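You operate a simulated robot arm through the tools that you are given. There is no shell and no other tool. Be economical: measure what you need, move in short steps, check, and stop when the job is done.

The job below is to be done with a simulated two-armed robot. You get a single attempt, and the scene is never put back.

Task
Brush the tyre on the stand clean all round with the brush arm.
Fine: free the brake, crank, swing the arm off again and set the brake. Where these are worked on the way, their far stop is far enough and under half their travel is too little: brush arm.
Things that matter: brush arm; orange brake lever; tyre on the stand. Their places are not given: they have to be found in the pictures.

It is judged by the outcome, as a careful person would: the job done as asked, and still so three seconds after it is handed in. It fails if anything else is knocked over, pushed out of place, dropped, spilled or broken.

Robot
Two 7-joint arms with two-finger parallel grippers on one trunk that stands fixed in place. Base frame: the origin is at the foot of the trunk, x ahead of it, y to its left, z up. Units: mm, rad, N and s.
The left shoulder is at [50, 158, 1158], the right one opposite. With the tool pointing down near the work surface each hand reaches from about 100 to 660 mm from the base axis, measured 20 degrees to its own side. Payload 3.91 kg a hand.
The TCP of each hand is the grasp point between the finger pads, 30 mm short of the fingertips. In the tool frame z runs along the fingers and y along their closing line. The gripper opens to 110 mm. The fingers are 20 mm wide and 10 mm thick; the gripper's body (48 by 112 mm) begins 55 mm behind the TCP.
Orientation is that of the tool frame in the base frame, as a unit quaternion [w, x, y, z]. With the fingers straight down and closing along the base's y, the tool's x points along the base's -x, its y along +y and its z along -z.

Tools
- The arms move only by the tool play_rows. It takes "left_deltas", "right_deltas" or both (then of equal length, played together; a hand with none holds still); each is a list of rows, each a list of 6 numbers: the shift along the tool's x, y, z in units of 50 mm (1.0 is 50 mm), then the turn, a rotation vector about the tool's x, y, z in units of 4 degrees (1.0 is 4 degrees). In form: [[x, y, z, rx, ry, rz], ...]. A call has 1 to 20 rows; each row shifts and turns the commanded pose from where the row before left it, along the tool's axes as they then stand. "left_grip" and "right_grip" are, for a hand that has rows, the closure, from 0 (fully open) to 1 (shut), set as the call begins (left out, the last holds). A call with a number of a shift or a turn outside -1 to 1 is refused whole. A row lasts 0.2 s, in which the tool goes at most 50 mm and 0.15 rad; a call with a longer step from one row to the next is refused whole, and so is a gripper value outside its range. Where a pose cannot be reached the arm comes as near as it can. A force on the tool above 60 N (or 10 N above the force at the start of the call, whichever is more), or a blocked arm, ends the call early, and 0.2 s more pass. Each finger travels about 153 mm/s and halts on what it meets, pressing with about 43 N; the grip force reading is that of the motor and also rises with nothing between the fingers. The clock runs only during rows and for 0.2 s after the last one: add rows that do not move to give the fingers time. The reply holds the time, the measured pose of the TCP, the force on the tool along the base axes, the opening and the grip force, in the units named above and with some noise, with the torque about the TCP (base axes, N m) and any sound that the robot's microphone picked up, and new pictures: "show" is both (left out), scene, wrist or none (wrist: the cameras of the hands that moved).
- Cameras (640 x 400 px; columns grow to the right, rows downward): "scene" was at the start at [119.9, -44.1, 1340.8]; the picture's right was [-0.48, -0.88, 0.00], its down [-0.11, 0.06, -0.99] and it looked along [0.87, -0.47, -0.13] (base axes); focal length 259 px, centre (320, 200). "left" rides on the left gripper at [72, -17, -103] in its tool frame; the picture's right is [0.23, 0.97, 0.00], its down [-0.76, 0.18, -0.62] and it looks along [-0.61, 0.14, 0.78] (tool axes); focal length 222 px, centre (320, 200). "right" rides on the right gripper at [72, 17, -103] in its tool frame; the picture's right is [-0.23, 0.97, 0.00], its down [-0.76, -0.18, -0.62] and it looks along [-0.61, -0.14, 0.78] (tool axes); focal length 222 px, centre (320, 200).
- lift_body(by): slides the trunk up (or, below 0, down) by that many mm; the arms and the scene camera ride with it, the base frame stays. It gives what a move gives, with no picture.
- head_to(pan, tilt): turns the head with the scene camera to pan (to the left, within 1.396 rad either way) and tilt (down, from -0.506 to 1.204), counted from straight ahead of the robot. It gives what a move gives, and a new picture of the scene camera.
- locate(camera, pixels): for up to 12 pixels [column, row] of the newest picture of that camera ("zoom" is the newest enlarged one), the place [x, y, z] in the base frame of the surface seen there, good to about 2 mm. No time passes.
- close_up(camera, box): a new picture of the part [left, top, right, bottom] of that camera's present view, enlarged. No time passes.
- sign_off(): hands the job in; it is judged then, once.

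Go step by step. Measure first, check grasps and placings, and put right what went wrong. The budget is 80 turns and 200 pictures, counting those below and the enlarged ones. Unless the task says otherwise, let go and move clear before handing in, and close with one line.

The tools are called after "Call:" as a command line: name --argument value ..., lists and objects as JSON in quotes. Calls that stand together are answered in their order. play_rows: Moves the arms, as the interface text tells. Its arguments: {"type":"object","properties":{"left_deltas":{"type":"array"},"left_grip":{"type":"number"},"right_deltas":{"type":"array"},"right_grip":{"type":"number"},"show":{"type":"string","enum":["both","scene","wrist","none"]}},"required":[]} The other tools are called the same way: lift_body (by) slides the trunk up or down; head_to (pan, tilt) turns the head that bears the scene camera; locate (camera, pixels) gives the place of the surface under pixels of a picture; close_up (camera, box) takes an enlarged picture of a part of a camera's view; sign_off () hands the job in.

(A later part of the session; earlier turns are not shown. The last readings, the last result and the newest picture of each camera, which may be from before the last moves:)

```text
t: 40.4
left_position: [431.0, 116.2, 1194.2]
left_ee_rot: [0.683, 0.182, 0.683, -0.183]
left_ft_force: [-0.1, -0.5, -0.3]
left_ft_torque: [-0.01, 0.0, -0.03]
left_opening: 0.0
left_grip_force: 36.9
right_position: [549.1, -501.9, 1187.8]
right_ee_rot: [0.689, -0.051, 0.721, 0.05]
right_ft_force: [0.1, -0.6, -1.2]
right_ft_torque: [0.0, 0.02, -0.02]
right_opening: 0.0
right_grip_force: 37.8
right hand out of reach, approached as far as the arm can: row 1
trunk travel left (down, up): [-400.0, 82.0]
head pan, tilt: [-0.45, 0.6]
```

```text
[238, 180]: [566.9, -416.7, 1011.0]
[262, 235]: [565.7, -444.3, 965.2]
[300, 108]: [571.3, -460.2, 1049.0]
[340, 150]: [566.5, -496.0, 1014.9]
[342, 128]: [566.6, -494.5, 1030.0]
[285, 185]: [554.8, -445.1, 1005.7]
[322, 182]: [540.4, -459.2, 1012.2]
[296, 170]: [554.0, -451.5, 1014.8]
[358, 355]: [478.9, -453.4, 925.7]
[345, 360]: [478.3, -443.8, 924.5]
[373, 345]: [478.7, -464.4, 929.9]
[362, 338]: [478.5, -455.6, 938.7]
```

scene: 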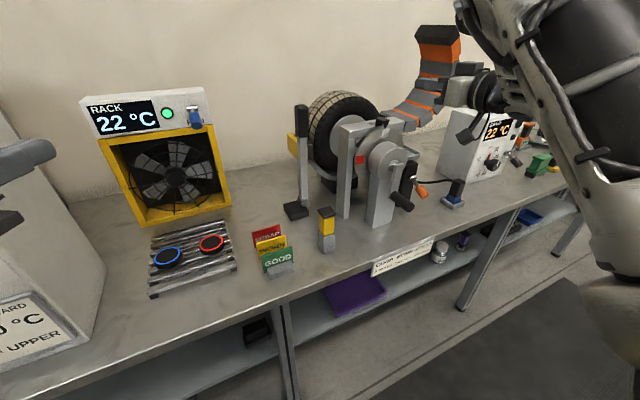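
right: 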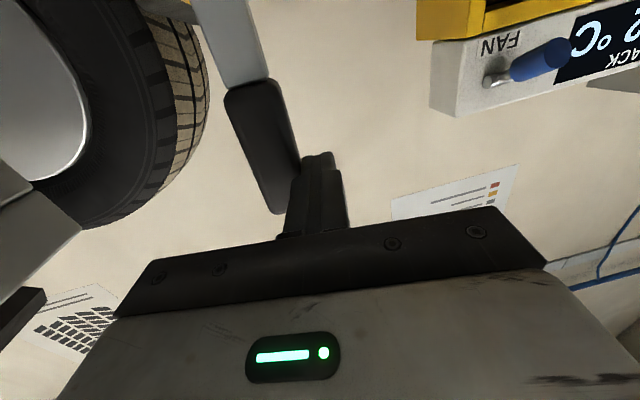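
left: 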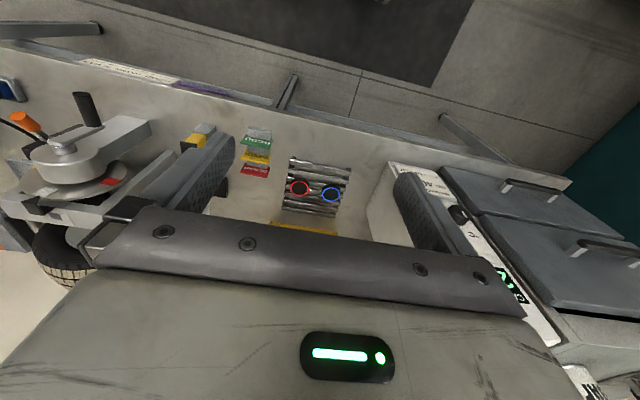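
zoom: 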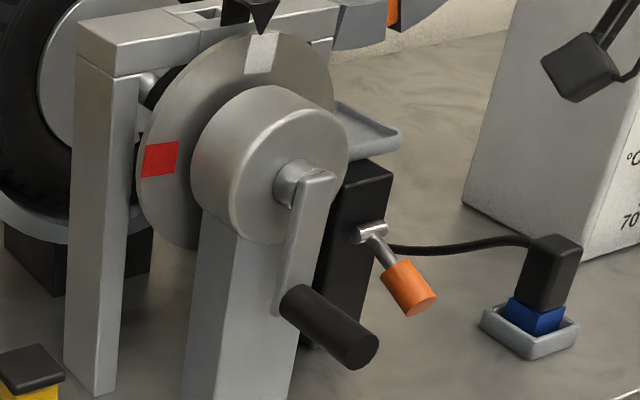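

Crank axis at about (y -455.5, z 1007), handle centre (y -454.5, z 926), end at x 479. I'll back off, square the hand, open it and line up in front of the handle.

Call:
play_rows --right_deltas '[[0, 0, -1, 0, 0, 0], [0, 0, -1, 0, 0, 0], [0, 0, -1, 0, 0, 0], [0, 0, 0, 0.7, -0.3, 0], [0, 0, 0, 0.7, -0.35, 0], [0, 0, 0, 0.67, 0, 0], [0.9, 0.23, 0, 0, 0, 0], [0.9, 0.23, 0, 0, 0, 0], [0.9, 0.23, 0, 0, 0, 0], [0.9, 0.23, 0, 0, 0, 0], [0.9, 0.23, 0, 0, 0, 0], [0.74, 0.21, 0, 0, 0, 0], [0, 0, 0, 0, 0, 0]]' --right_grip 0.4 --show "both"

```text
t: 43.2
left_position: [431.7, 116.8, 1195.0]
left_ee_rot: [0.683, 0.181, 0.683, -0.183]
left_ft_force: [-0.5, 0.0, -0.1]
left_ft_torque: [0.0, -0.02, 0.0]
left_opening: 0.0
left_grip_force: 37.9
right_position: [398.9, -453.6, 931.8]
right_ee_rot: [0.706, 0.001, 0.709, 0.0]
right_ft_force: [1.3, -0.5, -0.5]
right_ft_torque: [-0.02, 0.0, -0.01]
right_opening: 66.1
right_grip_force: 0.0
trunk travel left (down, up): [-400.0, 82.0]
head pan, tilt: [-0.45, 0.6]
```

scene: 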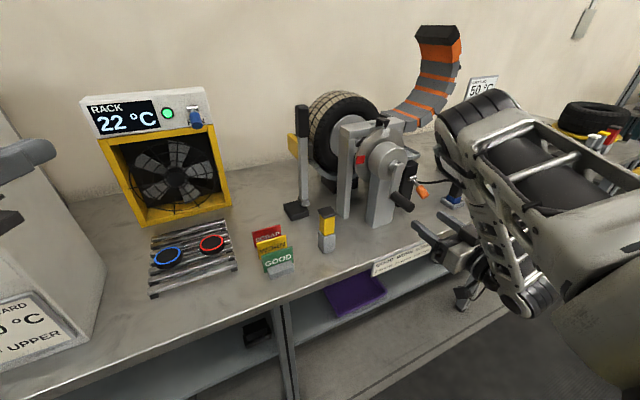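
right: 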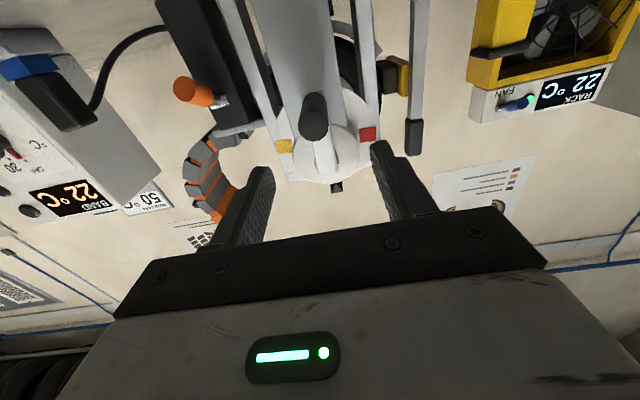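

Aligned at (399,-454,932). Advance 91 mm, drop 5 mm, then close on the handle.

Call:
play_rows --right_deltas '[[0.1, 0, 0.6, 0, 0, 0], [0, 0, 0.6, 0, 0, 0], [0, 0, 0.6, 0, 0, 0], [0, 0, 0, 0, 0, 0]]' --show "none"

Call:
play_rows --right_deltas '[[0, 0, 0, 0, 0, 0], [0, 0, 0, 0, 0, 0], [0, 0, 0, 0, 0, 0]]' --right_grip 1 --show "wrist"

Call:
close_up --camera "scene" --box '[330, 100, 490, 240]'

```text
t: 44.2
left_position: [431.1, 115.8, 1195.2]
left_ee_rot: [0.683, 0.182, 0.683, -0.183]
left_ft_force: [0.0, 0.3, -0.4]
left_ft_torque: [0.04, -0.05, 0.02]
left_opening: 0.2
left_grip_force: 37.5
right_position: [491.1, -453.6, 929.8]
right_ee_rot: [0.707, -0.001, 0.708, 0.002]
right_ft_force: [0.5, 0.8, 0.1]
right_ft_torque: [0.01, 0.0, 0.02]
right_opening: 65.9
right_grip_force: 0.1
trunk travel left (down, up): [-400.0, 82.0]
head pan, tilt: [-0.45, 0.6]
```

```text
t: 45.0
left_position: [430.4, 116.6, 1194.1]
left_ee_rot: [0.683, 0.183, 0.683, -0.183]
left_ft_force: [-0.4, 0.9, 0.2]
left_ft_torque: [0.01, 0.0, -0.03]
left_opening: 0.0
left_grip_force: 38.4
right_position: [489.0, -454.0, 928.9]
right_ee_rot: [0.707, 0.0, 0.707, 0.0]
right_ft_force: [2.6, -8.6, 0.7]
right_ft_torque: [0.28, -0.05, -0.37]
right_opening: 25.5
right_grip_force: 45.5
trunk travel left (down, up): [-400.0, 82.0]
head pan, tilt: [-0.45, 0.6]
```

right: 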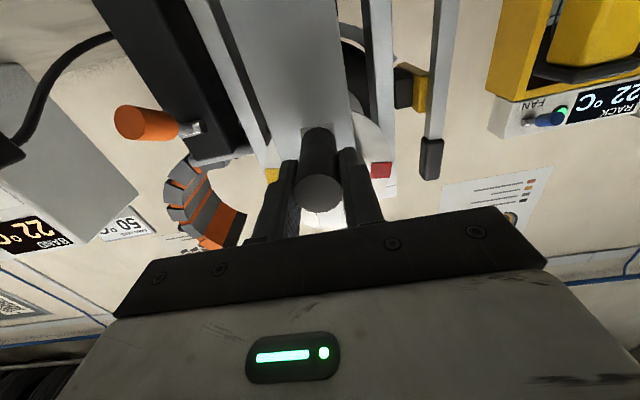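

```text
2.86 times, centred on (410, 170) of scene
```

zoom: 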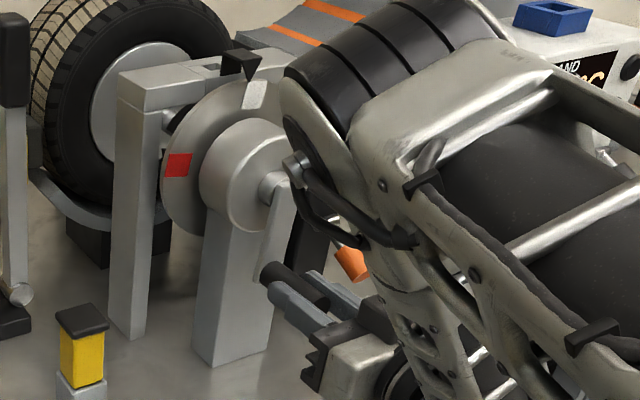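

The handle is held (opening 25.5 mm). I'll try the first 60° of cranking, swinging toward +y, with radius 81 mm.

Call:
play_rows --right_deltas '[[-0.035, 0.337, 0, 0, 0, 0], [-0.105, 0.322, 0, 0, 0, 0], [-0.169, 0.293, 0, 0, 0, 0], [-0.227, 0.252, 0, 0, 0, 0], [-0.274, 0.199, 0, 0, 0, 0]]' --show "scene"

Call:
close_up --camera "scene" --box '[270, 80, 450, 230]'

```text
t: 46.2
left_position: [431.1, 115.9, 1195.0]
left_ee_rot: [0.683, 0.184, 0.683, -0.184]
left_ft_force: [0.3, 0.1, 0.1]
left_ft_torque: [0.01, -0.05, 0.03]
left_opening: 0.0
left_grip_force: 37.5
right_position: [483.2, -402.0, 987.0]
right_ee_rot: [0.707, -0.002, 0.707, 0.002]
right_ft_force: [-0.5, 0.5, -0.5]
right_ft_torque: [0.01, 0.05, 0.01]
right_opening: 0.1
right_grip_force: 38.4
right hand out of reach, approached as far as the arm can: row 1, 2, 3
trunk travel left (down, up): [-400.0, 82.0]
head pan, tilt: [-0.45, 0.6]
```

scene: 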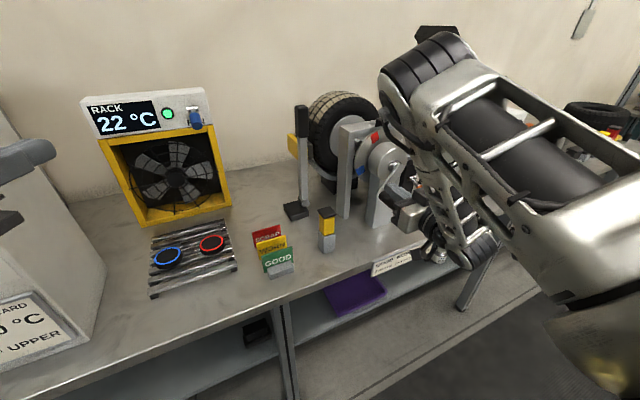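

```text
2.67 times, centred on (360, 155) of scene
```

zoom: 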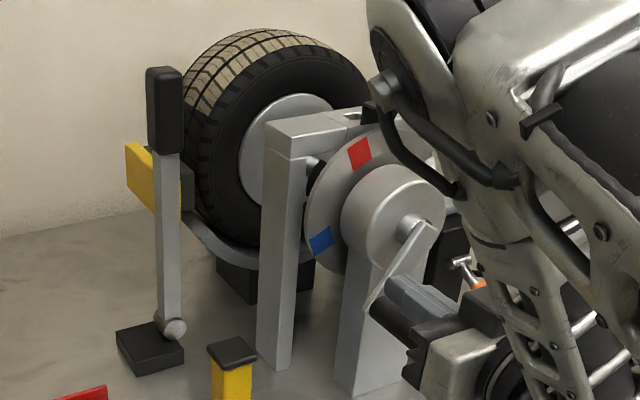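

The crank turned about 50° (red mark moved up, so the brake is free), but the hand hit its reach limit and slipped off the handle. Lowering the trunk should widen the reach here; first I back off and raise both hands.

Call:
play_rows --right_deltas '[[0, 0, -0.7, 0, 0, 0], [0, 0, -0.7, 0, 0, 0], [-0.3, -0.2, -0.4, 0, 0, 0], [-0.7, -0.2, 0, 0, 0, 0], [-0.7, -0.2, 0, 0, 0, 0], [-0.7, -0.2, 0, 0, 0, 0], [-0.7, 0, 0, 0, 0, 0]]' --left_deltas '[[0, 0, 0, 0, 0, 0], [-0.5, 0, 0, 0, 0, 0], [-0.5, 0, 0, 0, 0, 0], [-0.5, 0, 0, 0, 0, 0], [-0.5, 0, 0, 0, 0, 0], [0, 0, 0, 0, 0, 0], [0, 0, 0, 0, 0, 0]]' --right_grip 1 --show "none"

Call:
lift_body --by -150

Call:
head_to --pan -0.5 --tilt 0.4

```text
t: 47.8
left_position: [429.8, 116.4, 1296.7]
left_ee_rot: [0.684, 0.181, 0.683, -0.183]
left_ft_force: [0.5, 0.1, 0.7]
left_ft_torque: [0.01, 0.03, -0.06]
left_opening: 0.0
left_grip_force: 37.8
right_position: [392.5, -438.4, 1137.8]
right_ee_rot: [0.707, -0.001, 0.707, 0.0]
right_ft_force: [-0.2, 0.8, -1.0]
right_ft_torque: [0.0, 0.0, 0.01]
right_opening: 0.0
right_grip_force: 37.5
trunk travel left (down, up): [-400.0, 82.0]
head pan, tilt: [-0.45, 0.6]
```

```text
t: 49.5
left_position: [430.2, 115.5, 1147.0]
left_ee_rot: [0.683, 0.183, 0.683, -0.184]
left_ft_force: [-0.8, 0.0, 0.1]
left_ft_torque: [-0.02, -0.03, 0.01]
left_opening: 0.3
left_grip_force: 37.7
right_position: [393.4, -439.5, 987.6]
right_ee_rot: [0.708, -0.001, 0.707, 0.002]
right_ft_force: [0.8, 0.4, -0.1]
right_ft_torque: [-0.03, -0.01, 0.0]
right_opening: 0.0
right_grip_force: 37.6
trunk travel left (down, up): [-250.0, 232.0]
head pan, tilt: [-0.45, 0.6]
```

```text
t: 50.3
left_position: [430.3, 116.0, 1145.8]
left_ee_rot: [0.683, 0.182, 0.683, -0.183]
left_ft_force: [-0.6, 1.3, 0.2]
left_ft_torque: [-0.04, -0.02, -0.01]
left_opening: 0.0
left_grip_force: 37.2
right_position: [393.6, -439.4, 986.5]
right_ee_rot: [0.708, 0.001, 0.707, 0.0]
right_ft_force: [0.4, -0.4, -0.1]
right_ft_torque: [0.0, -0.01, 0.03]
right_opening: 0.0
right_grip_force: 37.9
trunk travel left (down, up): [-250.0, 232.0]
head pan, tilt: [-0.499, 0.4]
```

scene: 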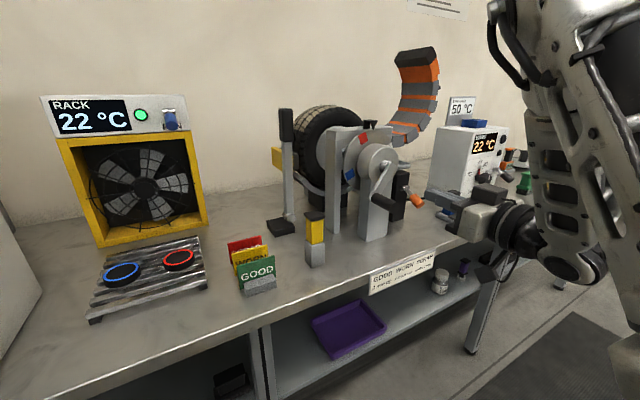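

Now a dry test of the reach in front of the crank, toward its left side.

Call:
play_rows --right_deltas '[[0, 0.4, 0.5, 0, 0, 0], [0, 0.4, 0.45, 0, 0, 0], [0.3, 0.4, 0, 0, 0, 0], [0.5, 0, 0, 0, 0, 0], [0.5, -0.2, 0, 0, 0, 0], [0, 0, 0, 0, 0, 0]]' --right_grip 0.4 --show "wrist"

Call:
close_up --camera "scene" --box '[320, 110, 460, 250]'

```text
t: 51.7
left_position: [428.6, 115.5, 1145.7]
left_ee_rot: [0.683, 0.183, 0.683, -0.183]
left_ft_force: [-0.2, 0.4, -0.5]
left_ft_torque: [0.01, -0.01, 0.01]
left_opening: 0.1
left_grip_force: 37.8
right_position: [439.7, -388.1, 919.7]
right_ee_rot: [0.706, 0.001, 0.708, 0.002]
right_ft_force: [-0.3, 0.0, 1.2]
right_ft_torque: [0.02, 0.03, -0.01]
right_opening: 65.9
right_grip_force: 0.1
trunk travel left (down, up): [-250.0, 232.0]
head pan, tilt: [-0.499, 0.4]
```

right: 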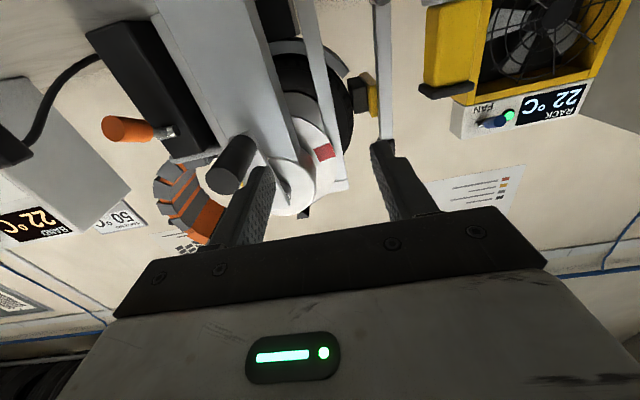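

```text
2.86 times, centred on (390, 180) of scene
```

zoom: 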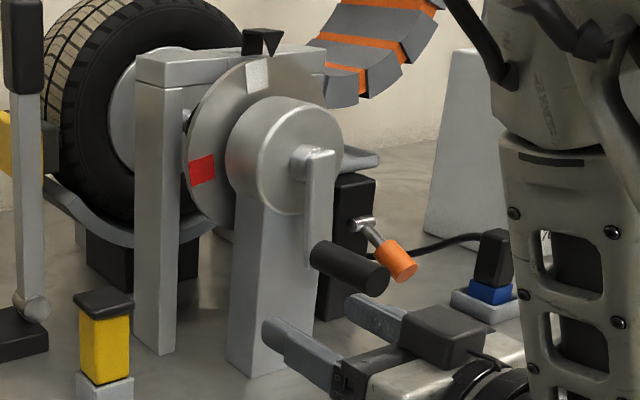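

The whole left side is reachable now, and the crank hangs at the bottom again. Re-gripping the handle at (−454.5, 926).

Call:
play_rows --right_deltas '[[0, 0, -0.6, 0, 0, 0], [-0.14, -0.66, 0, 0, 0, 0], [0, -0.67, 0, 0, 0, 0], [0, 0, 0.55, 0, 0, 0], [0, 0, 0.55, 0, 0, 0], [0, 0, 0.55, 0, 0, 0], [0, 0, 0, 0, 0, 0]]' --right_grip 0.4 --show "none"

Call:
play_rows --right_deltas '[[0, 0, 0, 0, 0, 0], [0, 0, 0, 0, 0, 0], [0, 0, 0, 0, 0, 0]]' --right_grip 1 --show "wrist"

Call:
locate --camera "zoom" --pixels '[[378, 278], [366, 275], [388, 280], [350, 258]]'

```text
t: 53.3
left_position: [431.2, 115.9, 1146.9]
left_ee_rot: [0.683, 0.183, 0.683, -0.184]
left_ft_force: [0.6, 0.4, 0.5]
left_ft_torque: [0.01, -0.03, -0.01]
left_opening: 0.0
left_grip_force: 37.5
right_position: [495.0, -454.1, 928.2]
right_ee_rot: [0.707, -0.001, 0.707, 0.002]
right_ft_force: [0.5, 1.0, 0.8]
right_ft_torque: [0.0, 0.04, -0.03]
right_opening: 66.2
right_grip_force: 0.0
trunk travel left (down, up): [-250.0, 232.0]
head pan, tilt: [-0.499, 0.4]
```

```text
t: 54.1
left_position: [430.6, 116.3, 1144.6]
left_ee_rot: [0.683, 0.182, 0.683, -0.183]
left_ft_force: [-0.2, -0.2, 0.7]
left_ft_torque: [0.0, 0.0, 0.01]
left_opening: 0.1
left_grip_force: 37.9
right_position: [495.4, -452.3, 927.4]
right_ee_rot: [0.706, -0.001, 0.708, 0.001]
right_ft_force: [-3.1, 9.7, -7.0]
right_ft_torque: [-0.28, -0.01, -0.55]
right_opening: 25.8
right_grip_force: 45.0
trunk travel left (down, up): [-250.0, 232.0]
head pan, tilt: [-0.499, 0.4]
```

right: 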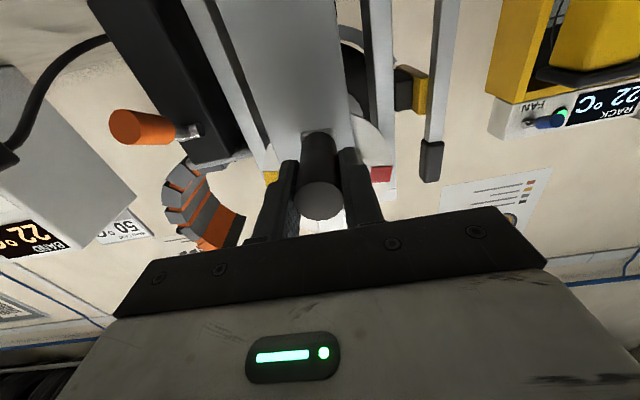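

```text
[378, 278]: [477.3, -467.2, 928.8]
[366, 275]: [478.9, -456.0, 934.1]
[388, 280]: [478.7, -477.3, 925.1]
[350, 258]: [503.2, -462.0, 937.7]
```

Held again (25.8 mm). Cranking the first half turn toward +y.

Call:
play_rows --right_deltas '[[-0.035, 0.337, 0, 0, 0, 0], [-0.105, 0.322, 0, 0, 0, 0], [-0.169, 0.293, 0, 0, 0, 0], [-0.227, 0.252, 0, 0, 0, 0], [-0.274, 0.199, 0, 0, 0, 0], [-0.309, 0.138, 0, 0, 0, 0], [-0.331, 0.07, 0, 0, 0, 0], [-0.339, 0, 0, 0, 0, 0], [-0.331, -0.07, 0, 0, 0, 0], [-0.309, -0.138, 0, 0, 0, 0], [-0.274, -0.199, 0, 0, 0, 0], [-0.227, -0.252, 0, 0, 0, 0], [-0.169, -0.293, 0, 0, 0, 0], [-0.105, -0.322, 0, 0, 0, 0], [-0.035, -0.337, 0, 0, 0, 0]]' --show "wrist"

Call:
close_up --camera "scene" --box '[260, 90, 440, 250]'

```text
t: 56.0
left_position: [433.0, 112.9, 1146.1]
left_ee_rot: [0.682, 0.183, 0.685, -0.181]
left_ft_force: [-0.3, 0.2, 0.9]
left_ft_torque: [0.01, 0.02, -0.04]
left_opening: 0.1
left_grip_force: 37.5
right_position: [492.0, -390.4, 1022.0]
right_ee_rot: [0.698, 0.017, 0.716, -0.009]
right_ft_force: [21.7, -28.5, -4.4]
right_ft_torque: [0.18, 1.13, 1.65]
right_opening: 26.9
right_grip_force: 45.1
trunk travel left (down, up): [-250.0, 232.0]
head pan, tilt: [-0.499, 0.4]
stopped in row 9 (right hand): the force on the tool passed its limit at 61 N (the readings are from after the stop); the commanded pose is now the measured one
```

right: 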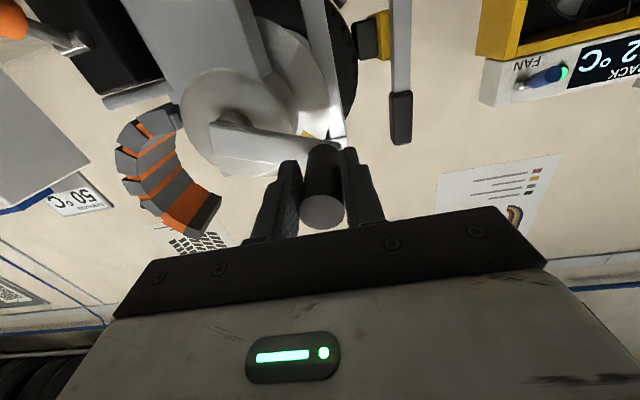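

```text
2.50 times, centred on (350, 170) of scene
```

zoom: 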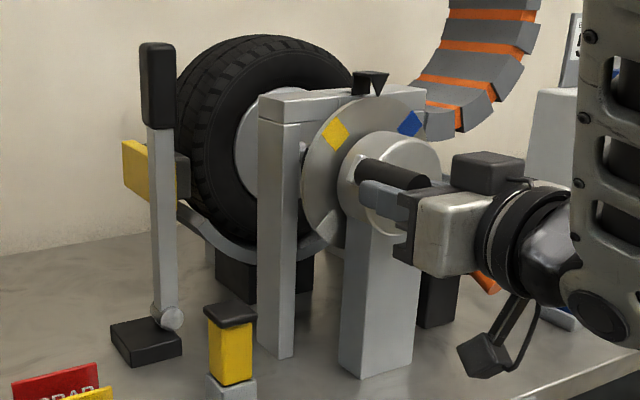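

The tread is coming clean, and the disc turns about twice as fast as the crank. The stop came from my circle being off; I'll measure the handle end and hub now.

Call:
locate --camera "right" --pixels '[[322, 211], [304, 211], [340, 211], [322, 196], [322, 225], [222, 130], [240, 122]]'

Call:
close_up --camera "right" --box '[120, 40, 420, 240]'

```text
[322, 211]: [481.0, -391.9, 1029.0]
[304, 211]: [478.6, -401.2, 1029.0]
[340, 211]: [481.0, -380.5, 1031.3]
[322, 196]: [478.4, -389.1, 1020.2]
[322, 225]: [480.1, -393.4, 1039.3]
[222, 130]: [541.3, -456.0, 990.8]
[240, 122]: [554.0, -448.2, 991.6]
```

```text
2.00 times, centred on (270, 140) of right
```

zoom: 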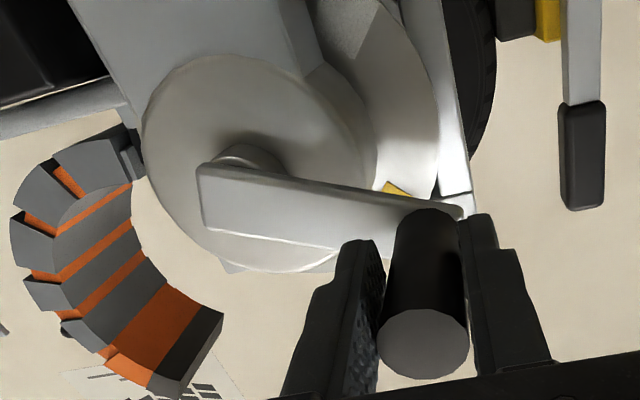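

Handle end centre is at (−391, 1029), so the true circle is about centre (−455, 998), radius 71.5 and we are at 116°. I continue over the top with the corrected circle.

Call:
play_rows --right_deltas '[[-0.254, -0.158, 0, -0.25, -0.18, 0], [-0.215, -0.208, 0, -0.25, -0.18, 0], [-0.167, -0.248, 0, 0, 0, 0], [-0.112, -0.277, 0, 0, 0, 0], [-0.052, -0.294, 0, 0, 0, 0], [0.01, -0.299, 0, 0, 0, 0], [0.072, -0.29, 0, 0, 0, 0]]' --show "wrist"

Call:
close_up --camera "scene" --box '[260, 90, 440, 250]'

```text
t: 57.6
left_position: [429.7, 117.1, 1147.0]
left_ee_rot: [0.683, 0.183, 0.683, -0.184]
left_ft_force: [0.4, 0.2, -1.1]
left_ft_torque: [0.02, 0.0, 0.02]
left_opening: 0.2
left_grip_force: 37.8
right_position: [492.0, -475.6, 1066.0]
right_ee_rot: [0.715, -0.001, 0.7, 0.002]
right_ft_force: [20.3, -8.5, 29.1]
right_ft_torque: [0.13, -0.1, -0.31]
right_opening: 25.8
right_grip_force: 44.6
trunk travel left (down, up): [-250.0, 232.0]
head pan, tilt: [-0.499, 0.4]
```

right: 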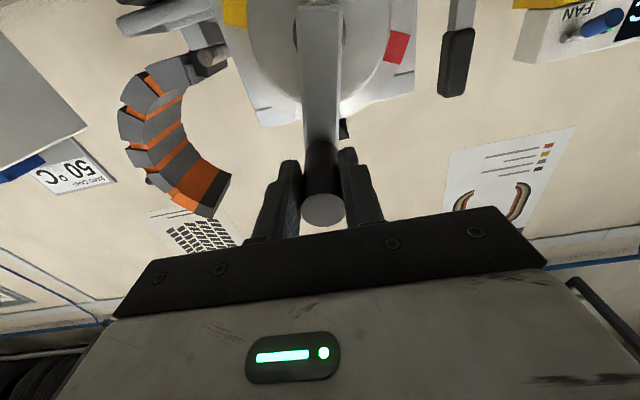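

```text
2.50 times, centred on (350, 170) of scene
```

zoom: 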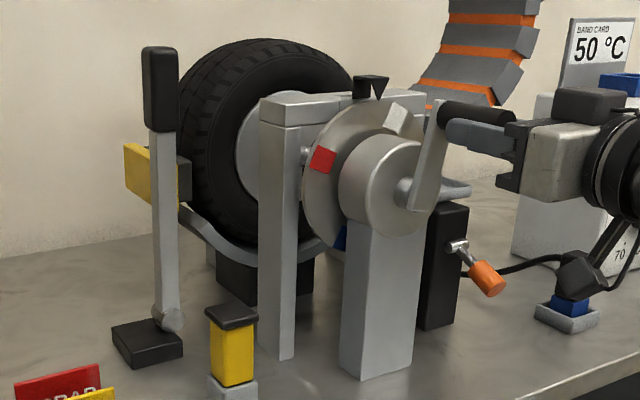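

White mark is back past the pointer: the disc and tyre have gone just over one full turn. I'll measure the handle and go on a further half crank to be safe.

Call:
locate --camera "right" --pixels '[[323, 209], [305, 209], [341, 209], [323, 224]]'

Call:
close_up --camera "scene" --box '[290, 90, 370, 190]'

```text
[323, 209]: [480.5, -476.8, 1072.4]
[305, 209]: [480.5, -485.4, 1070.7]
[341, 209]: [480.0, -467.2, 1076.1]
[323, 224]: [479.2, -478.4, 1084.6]
```

```text
4.00 times, centred on (330, 140) of scene
```

zoom: 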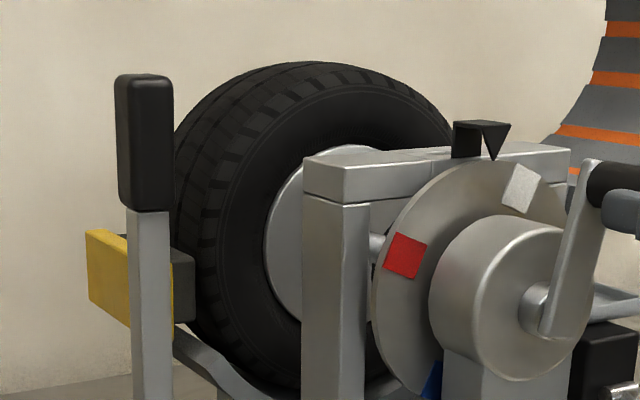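

Refit: centre (−459, 1000), radius 74, now at 194°. Continue down the right side to about 350°.

Call:
play_rows --right_deltas '[[0.106, -0.291, 0, 0, 0.15, 0], [0.164, -0.262, 0, 0, 0.15, 0], [0.215, -0.222, 0, 0, 0, 0], [0.256, -0.173, 0, 0, 0, 0], [0.287, -0.116, 0, 0, 0, 0], [0.305, -0.054, 0, 0, 0, 0], [0.309, 0.011, 0, 0, 0, 0], [0.3, 0.075, 0, 0, 0, 0], [0.278, 0.136, 0, 0, 0, 0], [0.244, 0.19, 0, 0, 0, 0], [0.199, 0.237, 0, 0, 0, 0], [0.145, 0.273, 0, 0, 0, 0], [0.085, 0.297, 0, 0, 0, 0], [0, 0, 0, 0, 0, 0]]' --show "wrist"

Call:
close_up --camera "scene" --box '[260, 90, 440, 250]'

```text
t: 60.6
left_position: [431.4, 116.6, 1145.5]
left_ee_rot: [0.683, 0.182, 0.683, -0.183]
left_ft_force: [-0.5, -0.7, -0.1]
left_ft_torque: [0.0, 0.0, -0.02]
left_opening: 0.0
left_grip_force: 38.2
right_position: [488.8, -466.7, 915.3]
right_ee_rot: [0.702, -0.001, 0.712, 0.007]
right_ft_force: [1.2, 1.1, -0.8]
right_ft_torque: [-0.02, 0.01, 0.02]
right_opening: 0.0
right_grip_force: 37.5
trunk travel left (down, up): [-250.0, 232.0]
head pan, tilt: [-0.499, 0.4]
```

right: 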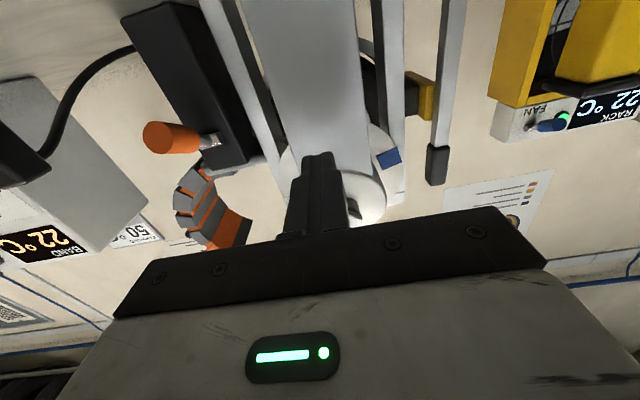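

```text
2.50 times, centred on (350, 170) of scene
```

zoom: 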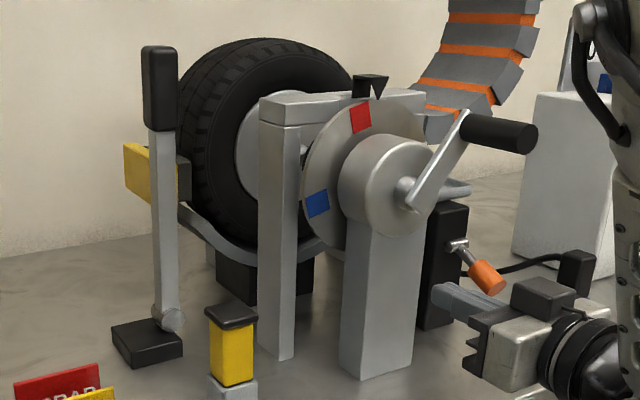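

The fingers slipped off near 215°, with the disc at about 1¼ turns. To make sure, I'll push the handle on around with closed fingers from behind it.

Call:
play_rows --right_deltas '[[0, 0, -0.7, 0, -0.2, 0], [0, 0, -0.7, 0, 0, 0], [-0.8, 0.04, 0, 0, 0, 0], [-0.8, 0.04, 0, 0, 0, 0], [-0.8, 0, 0, 0, 0, 0], [-0.84, 0, 0, 0, 0, 0], [0, 0, 0.7, 0, 0, 0], [0, 0, 0.66, 0, 0, 0], [0, 0, 0, 0, 0, 0]]' --show "wrist"

Call:
close_up --camera "scene" --box '[300, 90, 480, 250]'

```text
t: 62.6
left_position: [430.1, 117.0, 1146.9]
left_ee_rot: [0.683, 0.183, 0.683, -0.182]
left_ft_force: [0.0, 0.4, -0.4]
left_ft_torque: [0.0, -0.01, 0.0]
left_opening: 0.0
left_grip_force: 38.0
right_position: [488.3, -464.7, 1080.0]
right_ee_rot: [0.707, -0.002, 0.707, 0.007]
right_ft_force: [0.6, 0.5, -0.2]
right_ft_torque: [0.04, -0.02, 0.0]
right_opening: 0.1
right_grip_force: 37.4
trunk travel left (down, up): [-250.0, 232.0]
head pan, tilt: [-0.499, 0.4]
```

right: 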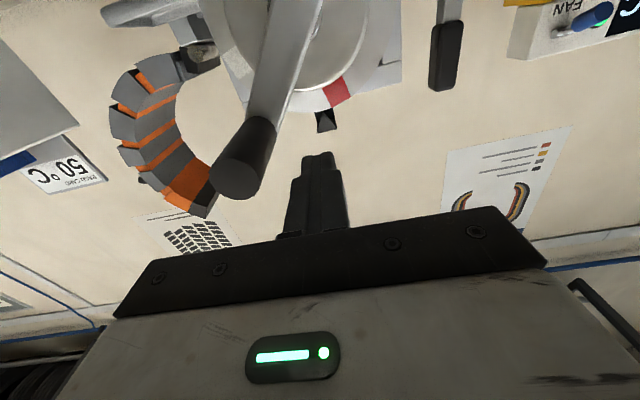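

```text
2.50 times, centred on (390, 170) of scene
```

zoom: 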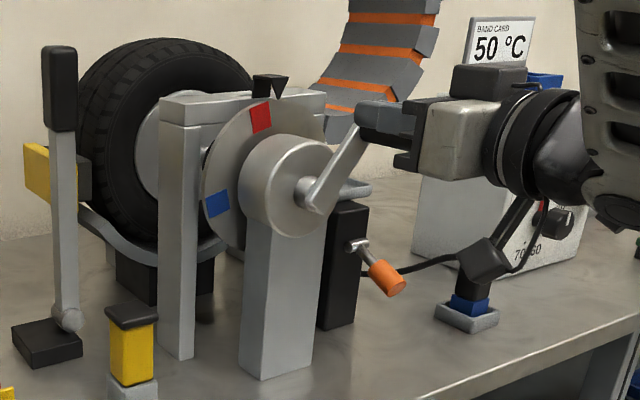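

The handle lies just on the −y side of the fingertips. Now push it along the arc.

Call:
play_rows --right_deltas '[[0.051, -0.32, 0, 0, 0, 0], [0.116, -0.303, 0, 0, 0, 0], [0.177, -0.272, 0, 0, 0, 0], [0.229, -0.229, 0, 0, 0, 0], [0.272, -0.177, 0, 0, 0, 0], [0.303, -0.116, 0, 0, 0, 0], [0.32, -0.051, 0, 0, 0, 0], [0.323, 0.017, 0, 0, 0, 0], [0.313, 0.084, 0, 0, 0, 0], [0.289, 0.147, 0, 0, 0, 0], [0.252, 0.204, 0, 0, 0, 0], [0.204, 0.252, 0, 0, 0, 0], [0.147, 0.289, 0, 0, 0, 0], [0, 0, 0, 0, 0, 0]]' --show "wrist"

Call:
close_up --camera "scene" --box '[260, 90, 440, 250]'

```text
t: 65.7
left_position: [430.2, 115.5, 1145.6]
left_ee_rot: [0.684, 0.182, 0.682, -0.184]
left_ft_force: [-0.3, 0.1, 1.0]
left_ft_torque: [-0.03, 0.02, -0.02]
left_opening: 0.1
left_grip_force: 38.4
right_position: [487.7, -485.9, 928.2]
right_ee_rot: [0.707, -0.002, 0.707, 0.008]
right_ft_force: [-0.1, 0.1, 0.2]
right_ft_torque: [0.0, -0.02, -0.02]
right_opening: 0.0
right_grip_force: 37.9
trunk travel left (down, up): [-250.0, 232.0]
head pan, tilt: [-0.499, 0.4]
```

right: 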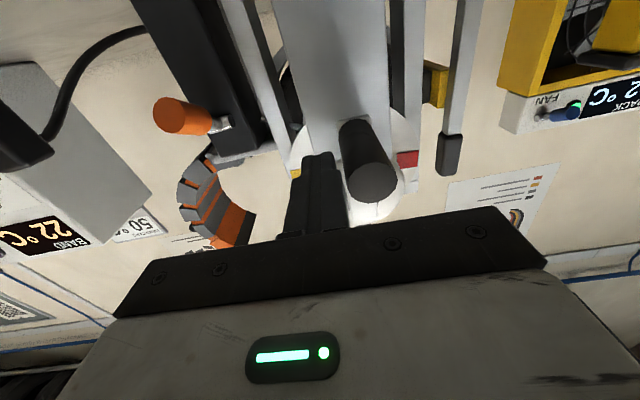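

```text
2.50 times, centred on (350, 170) of scene
```

zoom: 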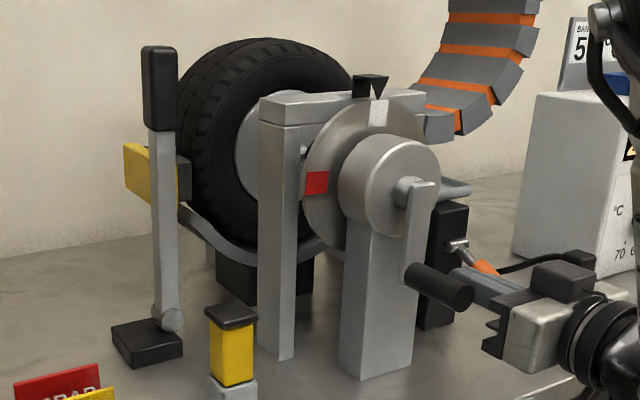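

One full crank turn is done (disc two turns, white at the pointer) and the tread is clean. I'll retract, raise the trunk again, and measure the brush arm.

Call:
play_rows --right_deltas '[[0, -0.1, -0.6, 0, 0, 0], [0, 0, -0.6, 0, 0, 0], [-0.5, 0.3, -0.4, 0, 0, 0], [-0.5, 0.5, 0, 0, 0, 0], [-0.5, 0.5, 0, 0, 0, 0], [-0.5, 0.5, 0, 0, 0, 0]]' --show "none"

Call:
lift_body --by 150

Call:
head_to --pan -0.4 --tilt 0.55

```text
t: 67.0
left_position: [429.8, 116.6, 1145.5]
left_ee_rot: [0.683, 0.183, 0.683, -0.184]
left_ft_force: [-0.5, -0.7, 0.6]
left_ft_torque: [0.02, 0.0, 0.05]
left_opening: 0.0
left_grip_force: 38.0
right_position: [406.3, -404.0, 1029.1]
right_ee_rot: [0.707, 0.0, 0.707, 0.006]
right_ft_force: [0.0, 0.3, -0.7]
right_ft_torque: [0.02, -0.01, -0.01]
right_opening: 0.0
right_grip_force: 37.9
trunk travel left (down, up): [-250.0, 232.0]
head pan, tilt: [-0.499, 0.4]
```

```text
t: 68.8
left_position: [429.7, 115.3, 1295.4]
left_ee_rot: [0.683, 0.183, 0.683, -0.184]
left_ft_force: [0.0, 0.2, 0.3]
left_ft_torque: [-0.04, 0.04, -0.04]
left_opening: 0.1
left_grip_force: 37.6
right_position: [407.0, -402.2, 1177.7]
right_ee_rot: [0.707, -0.001, 0.707, 0.006]
right_ft_force: [0.0, -0.3, 0.1]
right_ft_torque: [0.0, 0.01, 0.01]
right_opening: 0.0
right_grip_force: 38.2
trunk travel left (down, up): [-400.0, 82.0]
head pan, tilt: [-0.499, 0.4]
```

```text
t: 69.5
left_position: [430.7, 115.9, 1297.1]
left_ee_rot: [0.684, 0.182, 0.682, -0.184]
left_ft_force: [-0.3, -0.4, -0.1]
left_ft_torque: [0.0, 0.02, -0.02]
left_opening: 0.1
left_grip_force: 38.2
right_position: [406.8, -403.4, 1179.0]
right_ee_rot: [0.707, -0.001, 0.707, 0.006]
right_ft_force: [0.0, -1.2, -0.5]
right_ft_torque: [0.0, 0.0, 0.0]
right_opening: 0.0
right_grip_force: 38.0
trunk travel left (down, up): [-400.0, 82.0]
head pan, tilt: [-0.4, 0.55]
```

scene: 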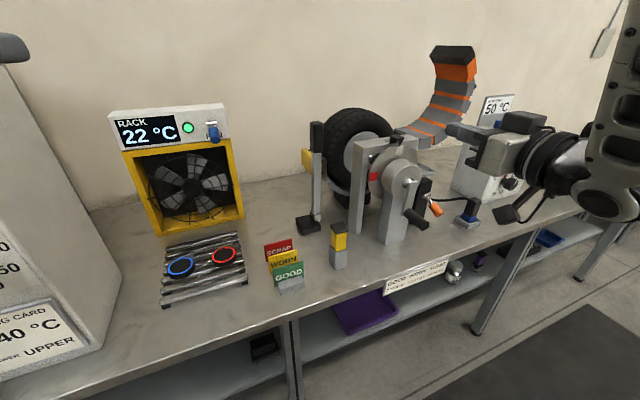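

Call:
locate --camera "scene" --pixels '[[313, 125], [313, 145], [320, 145], [317, 122], [315, 170], [318, 200], [348, 160], [362, 142], [352, 200]]'

Call:
close_up --camera "scene" --box '[280, 90, 440, 250]'

```text
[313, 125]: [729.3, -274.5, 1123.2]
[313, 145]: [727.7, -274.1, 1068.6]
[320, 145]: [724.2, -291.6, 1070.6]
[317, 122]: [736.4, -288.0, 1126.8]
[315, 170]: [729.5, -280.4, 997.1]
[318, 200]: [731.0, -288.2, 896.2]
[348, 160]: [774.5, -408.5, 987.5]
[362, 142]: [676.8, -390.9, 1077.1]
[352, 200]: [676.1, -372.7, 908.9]
```

```text
2.50 times, centred on (360, 170) of scene
```

zoom: 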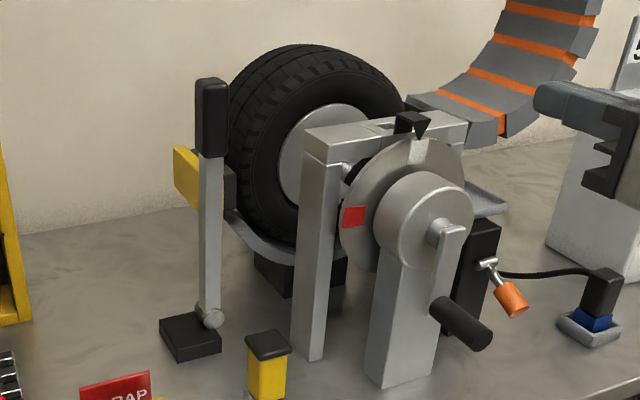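

The grip now stands at about (740, −284, 1050–1125). I'll bring the right hand, half open and yawed 8° left, in front of it to straddle it.

Call:
play_rows --right_deltas '[[0, 0, 0, -1, 0, 0], [0, 0, 0, -1, 0, 0], [0, 0.284, 0.69, 0, 0, 0], [0, 0.284, 0.69, 0, 0, 0], [0, 0.284, 0.69, 0, 0, 0], [0, 0.284, 0.69, 0, 0, 0], [0, 0.284, 0.69, 0, 0, 0], [0, 0.284, 0.69, 0, 0, 0], [0.58, 0, 0.3, 0, 0, 0], [0.58, 0, 0.3, 0, 0, 0], [0.58, 0, 0.3, 0, 0, 0], [0, 0, 0, 0, 0, 0]]' --right_grip 0.4 --show "both"

```text
t: 72.1
left_position: [430.8, 115.3, 1295.9]
left_ee_rot: [0.683, 0.182, 0.683, -0.183]
left_ft_force: [0.0, -0.1, -0.7]
left_ft_torque: [0.0, 0.02, -0.02]
left_opening: 0.1
left_grip_force: 37.7
right_position: [642.4, -294.8, 1099.9]
right_ee_rot: [0.703, -0.054, 0.707, 0.059]
right_ft_force: [0.6, -0.5, -0.3]
right_ft_torque: [0.0, 0.0, -0.01]
right_opening: 65.9
right_grip_force: 0.0
right hand out of reach, approached as far as the arm can: row 11
trunk travel left (down, up): [-400.0, 82.0]
head pan, tilt: [-0.4, 0.55]
```

scene: 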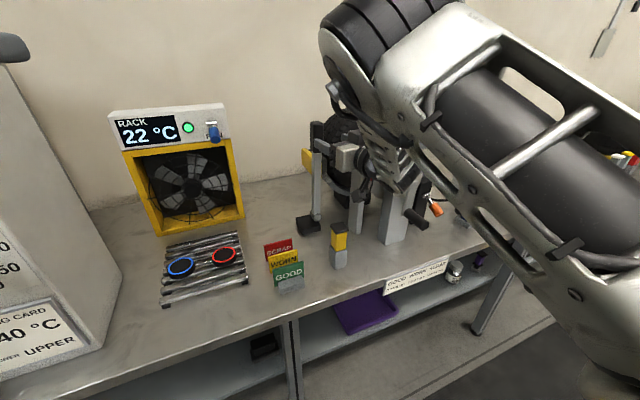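
right: 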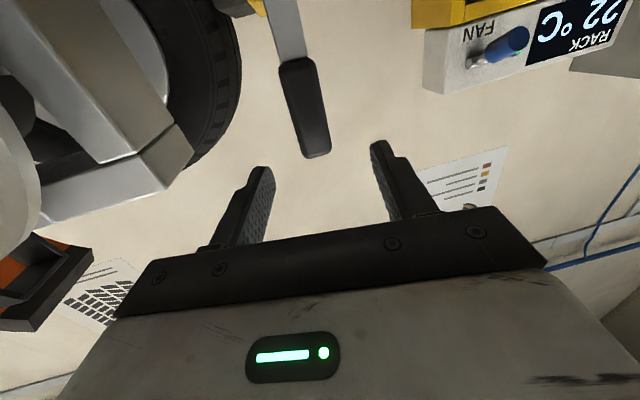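

The grip is centred between the fingers (wrist picture (305,110)). Advance 72 mm along the fingers.

Call:
play_rows --right_deltas '[[0, 0, 0.36, 0, 0, 0], [0, 0, 0.36, 0, 0, 0], [0, 0, 0.36, 0, 0, 0], [0, 0, 0.36, 0, 0, 0], [0, 0, 0, 0, 0, 0]]' --show "wrist"

```text
t: 73.3
left_position: [430.7, 115.6, 1296.2]
left_ee_rot: [0.684, 0.182, 0.683, -0.183]
left_ft_force: [0.0, -0.1, 0.3]
left_ft_torque: [-0.01, 0.04, 0.0]
left_opening: 0.0
left_grip_force: 37.3
right_position: [715.0, -286.7, 1102.8]
right_ee_rot: [0.703, -0.053, 0.707, 0.058]
right_ft_force: [0.9, -1.0, -0.9]
right_ft_torque: [0.01, 0.04, 0.01]
right_opening: 66.0
right_grip_force: 0.0
right hand out of reach, approached as far as the arm can: row 1
trunk travel left (down, up): [-400.0, 82.0]
head pan, tilt: [-0.4, 0.55]
```

right: 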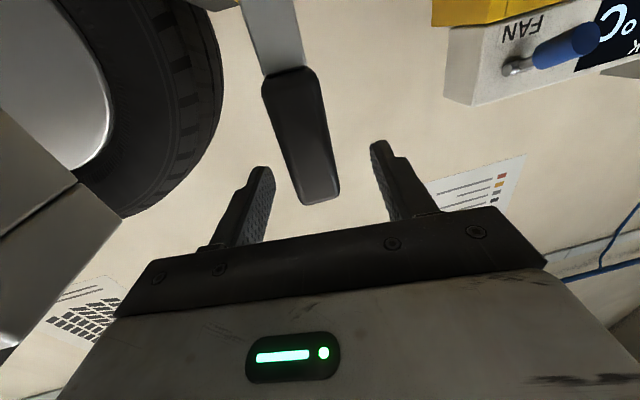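

The fingers straddle the grip. I sweep it toward +y while yawing left, as the reverse of before.

Call:
play_rows --right_deltas '[[0.05, 0.296, 0.047, -1, 0, 0], [0.05, 0.292, 0.067, -1, 0, 0], [0.05, 0.287, 0.088, -1, 0, 0], [0.05, 0.28, 0.107, -1, 0, 0], [0.05, 0.272, 0.127, -1, 0, 0], [0.05, 0.262, 0.145, -1, 0, 0], [0.05, 0.252, 0.163, 0, 0, 0], [0.05, 0.252, 0.163, 0, 0, 0], [0, 0, 0, 0, 0, 0]]' --show "both"

```text
t: 75.3
left_position: [426.9, 111.9, 1298.6]
left_ee_rot: [0.684, 0.185, 0.682, -0.182]
left_ft_force: [-0.6, 0.4, 1.4]
left_ft_torque: [0.01, -0.03, 0.02]
left_opening: 0.1
left_grip_force: 37.4
right_position: [712.9, -182.2, 1087.2]
right_ee_rot: [0.684, -0.186, 0.678, 0.193]
right_ft_force: [-16.1, -40.7, 11.9]
right_ft_torque: [-0.61, -0.2, -2.24]
right_opening: 79.1
right_grip_force: 13.5
trunk travel left (down, up): [-400.0, 82.0]
head pan, tilt: [-0.4, 0.55]
```

scene: 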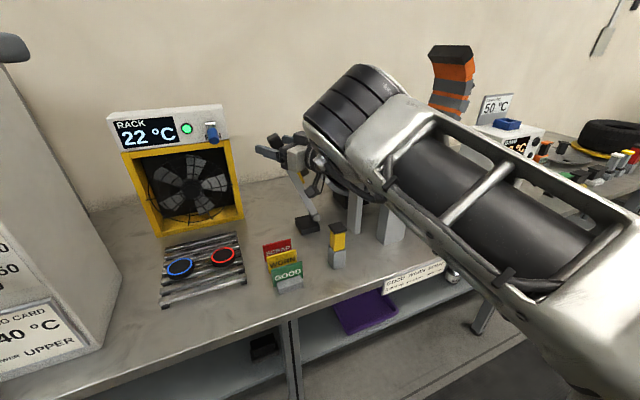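
right: 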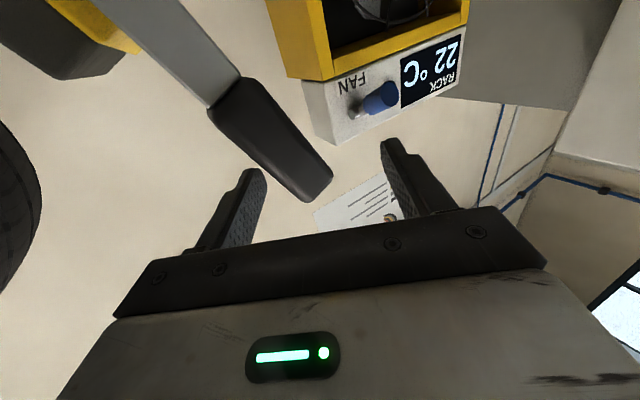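

The arm meets its outer stop (−41 N in y). I'll ease off, withdraw along the fingers and look.

Call:
play_rows --right_deltas '[[0, -0.25, -0.15, 0, 0, 0], [0, 0, -0.7, 0, 0, 0], [0, 0, -0.7, 0, 0, 0], [-0.4, 0, -0.7, 0, 0, 0], [-0.6, 0, -0.6, 0, 0, 0], [-0.6, 0, -0.4, 1, 0, 0], [0, -0.7, -0.2, 1, 0, 0], [0, -0.7, 0, 1, 0, 0], [0, -0.7, 0, 1, 0, 0], [0, -0.7, 0, 1, 0, 0], [0, -0.7, 0, 1, 0, 0], [0, -0.7, 0, 1, 0, 0], [0, -0.7, 0, 1, 0, 0]]' --right_grip 0.4 --show "scene"

Call:
close_up --camera "scene" --box '[240, 90, 460, 250]'

```text
t: 78.1
left_position: [431.1, 116.0, 1295.8]
left_ee_rot: [0.683, 0.183, 0.683, -0.183]
left_ft_force: [0.5, 0.6, 0.1]
left_ft_torque: [0.01, 0.05, -0.01]
left_opening: 0.1
left_grip_force: 38.0
right_position: [647.0, -503.1, 1160.0]
right_ee_rot: [0.707, -0.001, 0.707, 0.005]
right_ft_force: [0.1, -0.8, -0.7]
right_ft_torque: [-0.01, -0.01, 0.02]
right_opening: 66.0
right_grip_force: 0.1
trunk travel left (down, up): [-400.0, 82.0]
head pan, tilt: [-0.4, 0.55]
```

scene: 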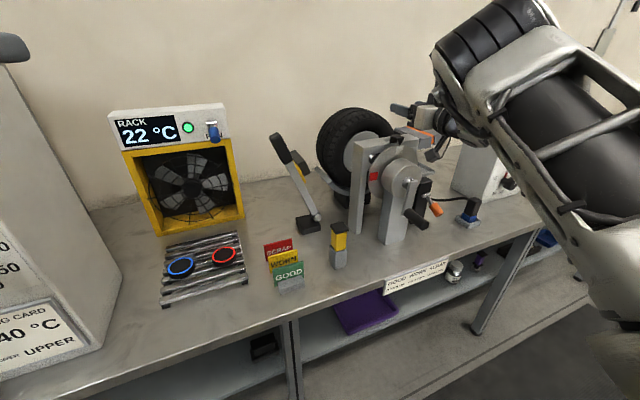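

```text
2.50 times, centred on (350, 170) of scene
```

zoom: 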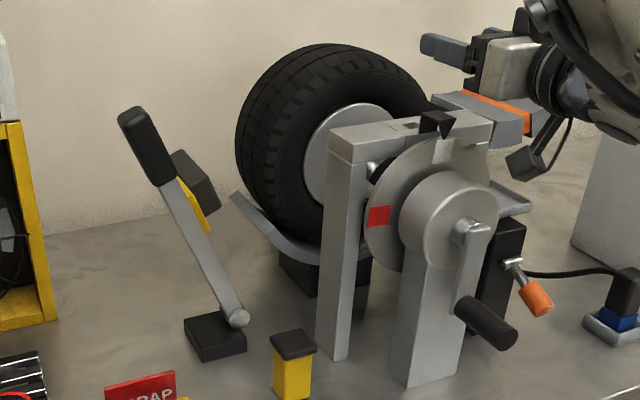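

The brush arm is off at its starting stop. Now for the brake: I'll back the hand off and measure the lever's present place.

Call:
play_rows --right_deltas '[[-0.3, 0, -0.6, 0, 0, 0], [0, 0, -1, 0, 0, 0], [0, 0, -1, 0, 0, 0], [0, 0, -1, 0, 0, 0], [0, -0.4, -0.8, 0, 0, 0], [0, -0.5, 0, 0, 0, 0], [0, -0.5, 0, 0, 0, 0], [0, 0, 0, 0, 0, 0]]' --show "scene"

Call:
close_up --camera "scene" --box '[390, 160, 490, 240]'

Call:
locate --camera "scene" --pixels '[[435, 208], [433, 205], [438, 211], [436, 212], [428, 198], [425, 196], [421, 186], [420, 215], [440, 225]]'

```text
t: 79.9
left_position: [429.6, 116.0, 1296.4]
left_ee_rot: [0.683, 0.182, 0.683, -0.184]
left_ft_force: [0.3, 0.2, -0.2]
left_ft_torque: [0.0, 0.02, 0.03]
left_opening: 0.0
left_grip_force: 38.3
right_position: [427.2, -574.7, 1173.9]
right_ee_rot: [0.707, -0.001, 0.707, 0.007]
right_ft_force: [-0.3, -0.9, -0.6]
right_ft_torque: [-0.01, 0.01, -0.01]
right_opening: 66.0
right_grip_force: 0.1
trunk travel left (down, up): [-400.0, 82.0]
head pan, tilt: [-0.4, 0.55]
```

scene: 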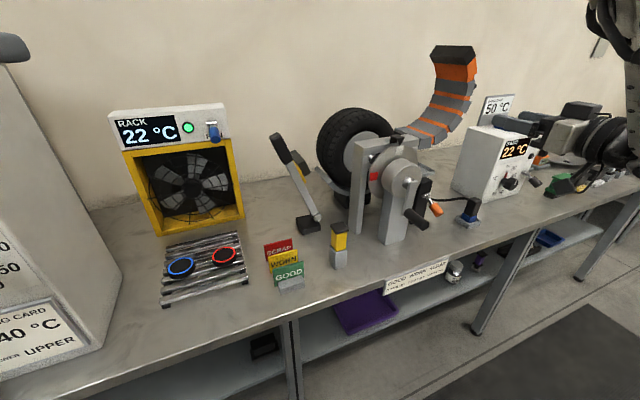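

```text
5.00 times, centred on (440, 200) of scene
```

zoom: 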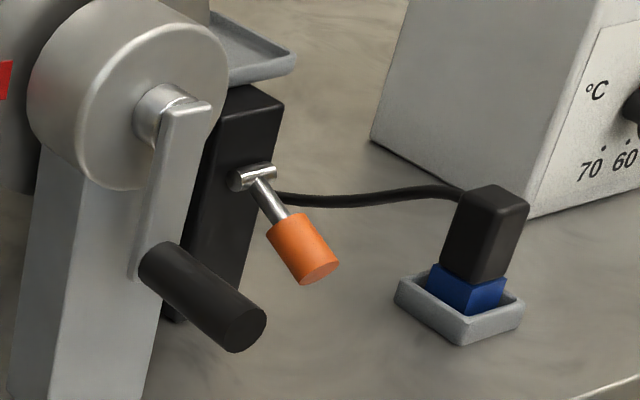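

```text
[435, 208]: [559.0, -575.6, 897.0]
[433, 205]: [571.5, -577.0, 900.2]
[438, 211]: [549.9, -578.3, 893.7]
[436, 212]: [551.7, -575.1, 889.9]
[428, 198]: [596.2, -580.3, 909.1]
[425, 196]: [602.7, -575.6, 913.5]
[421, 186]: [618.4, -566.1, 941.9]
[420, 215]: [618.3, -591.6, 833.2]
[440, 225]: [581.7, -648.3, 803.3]
```

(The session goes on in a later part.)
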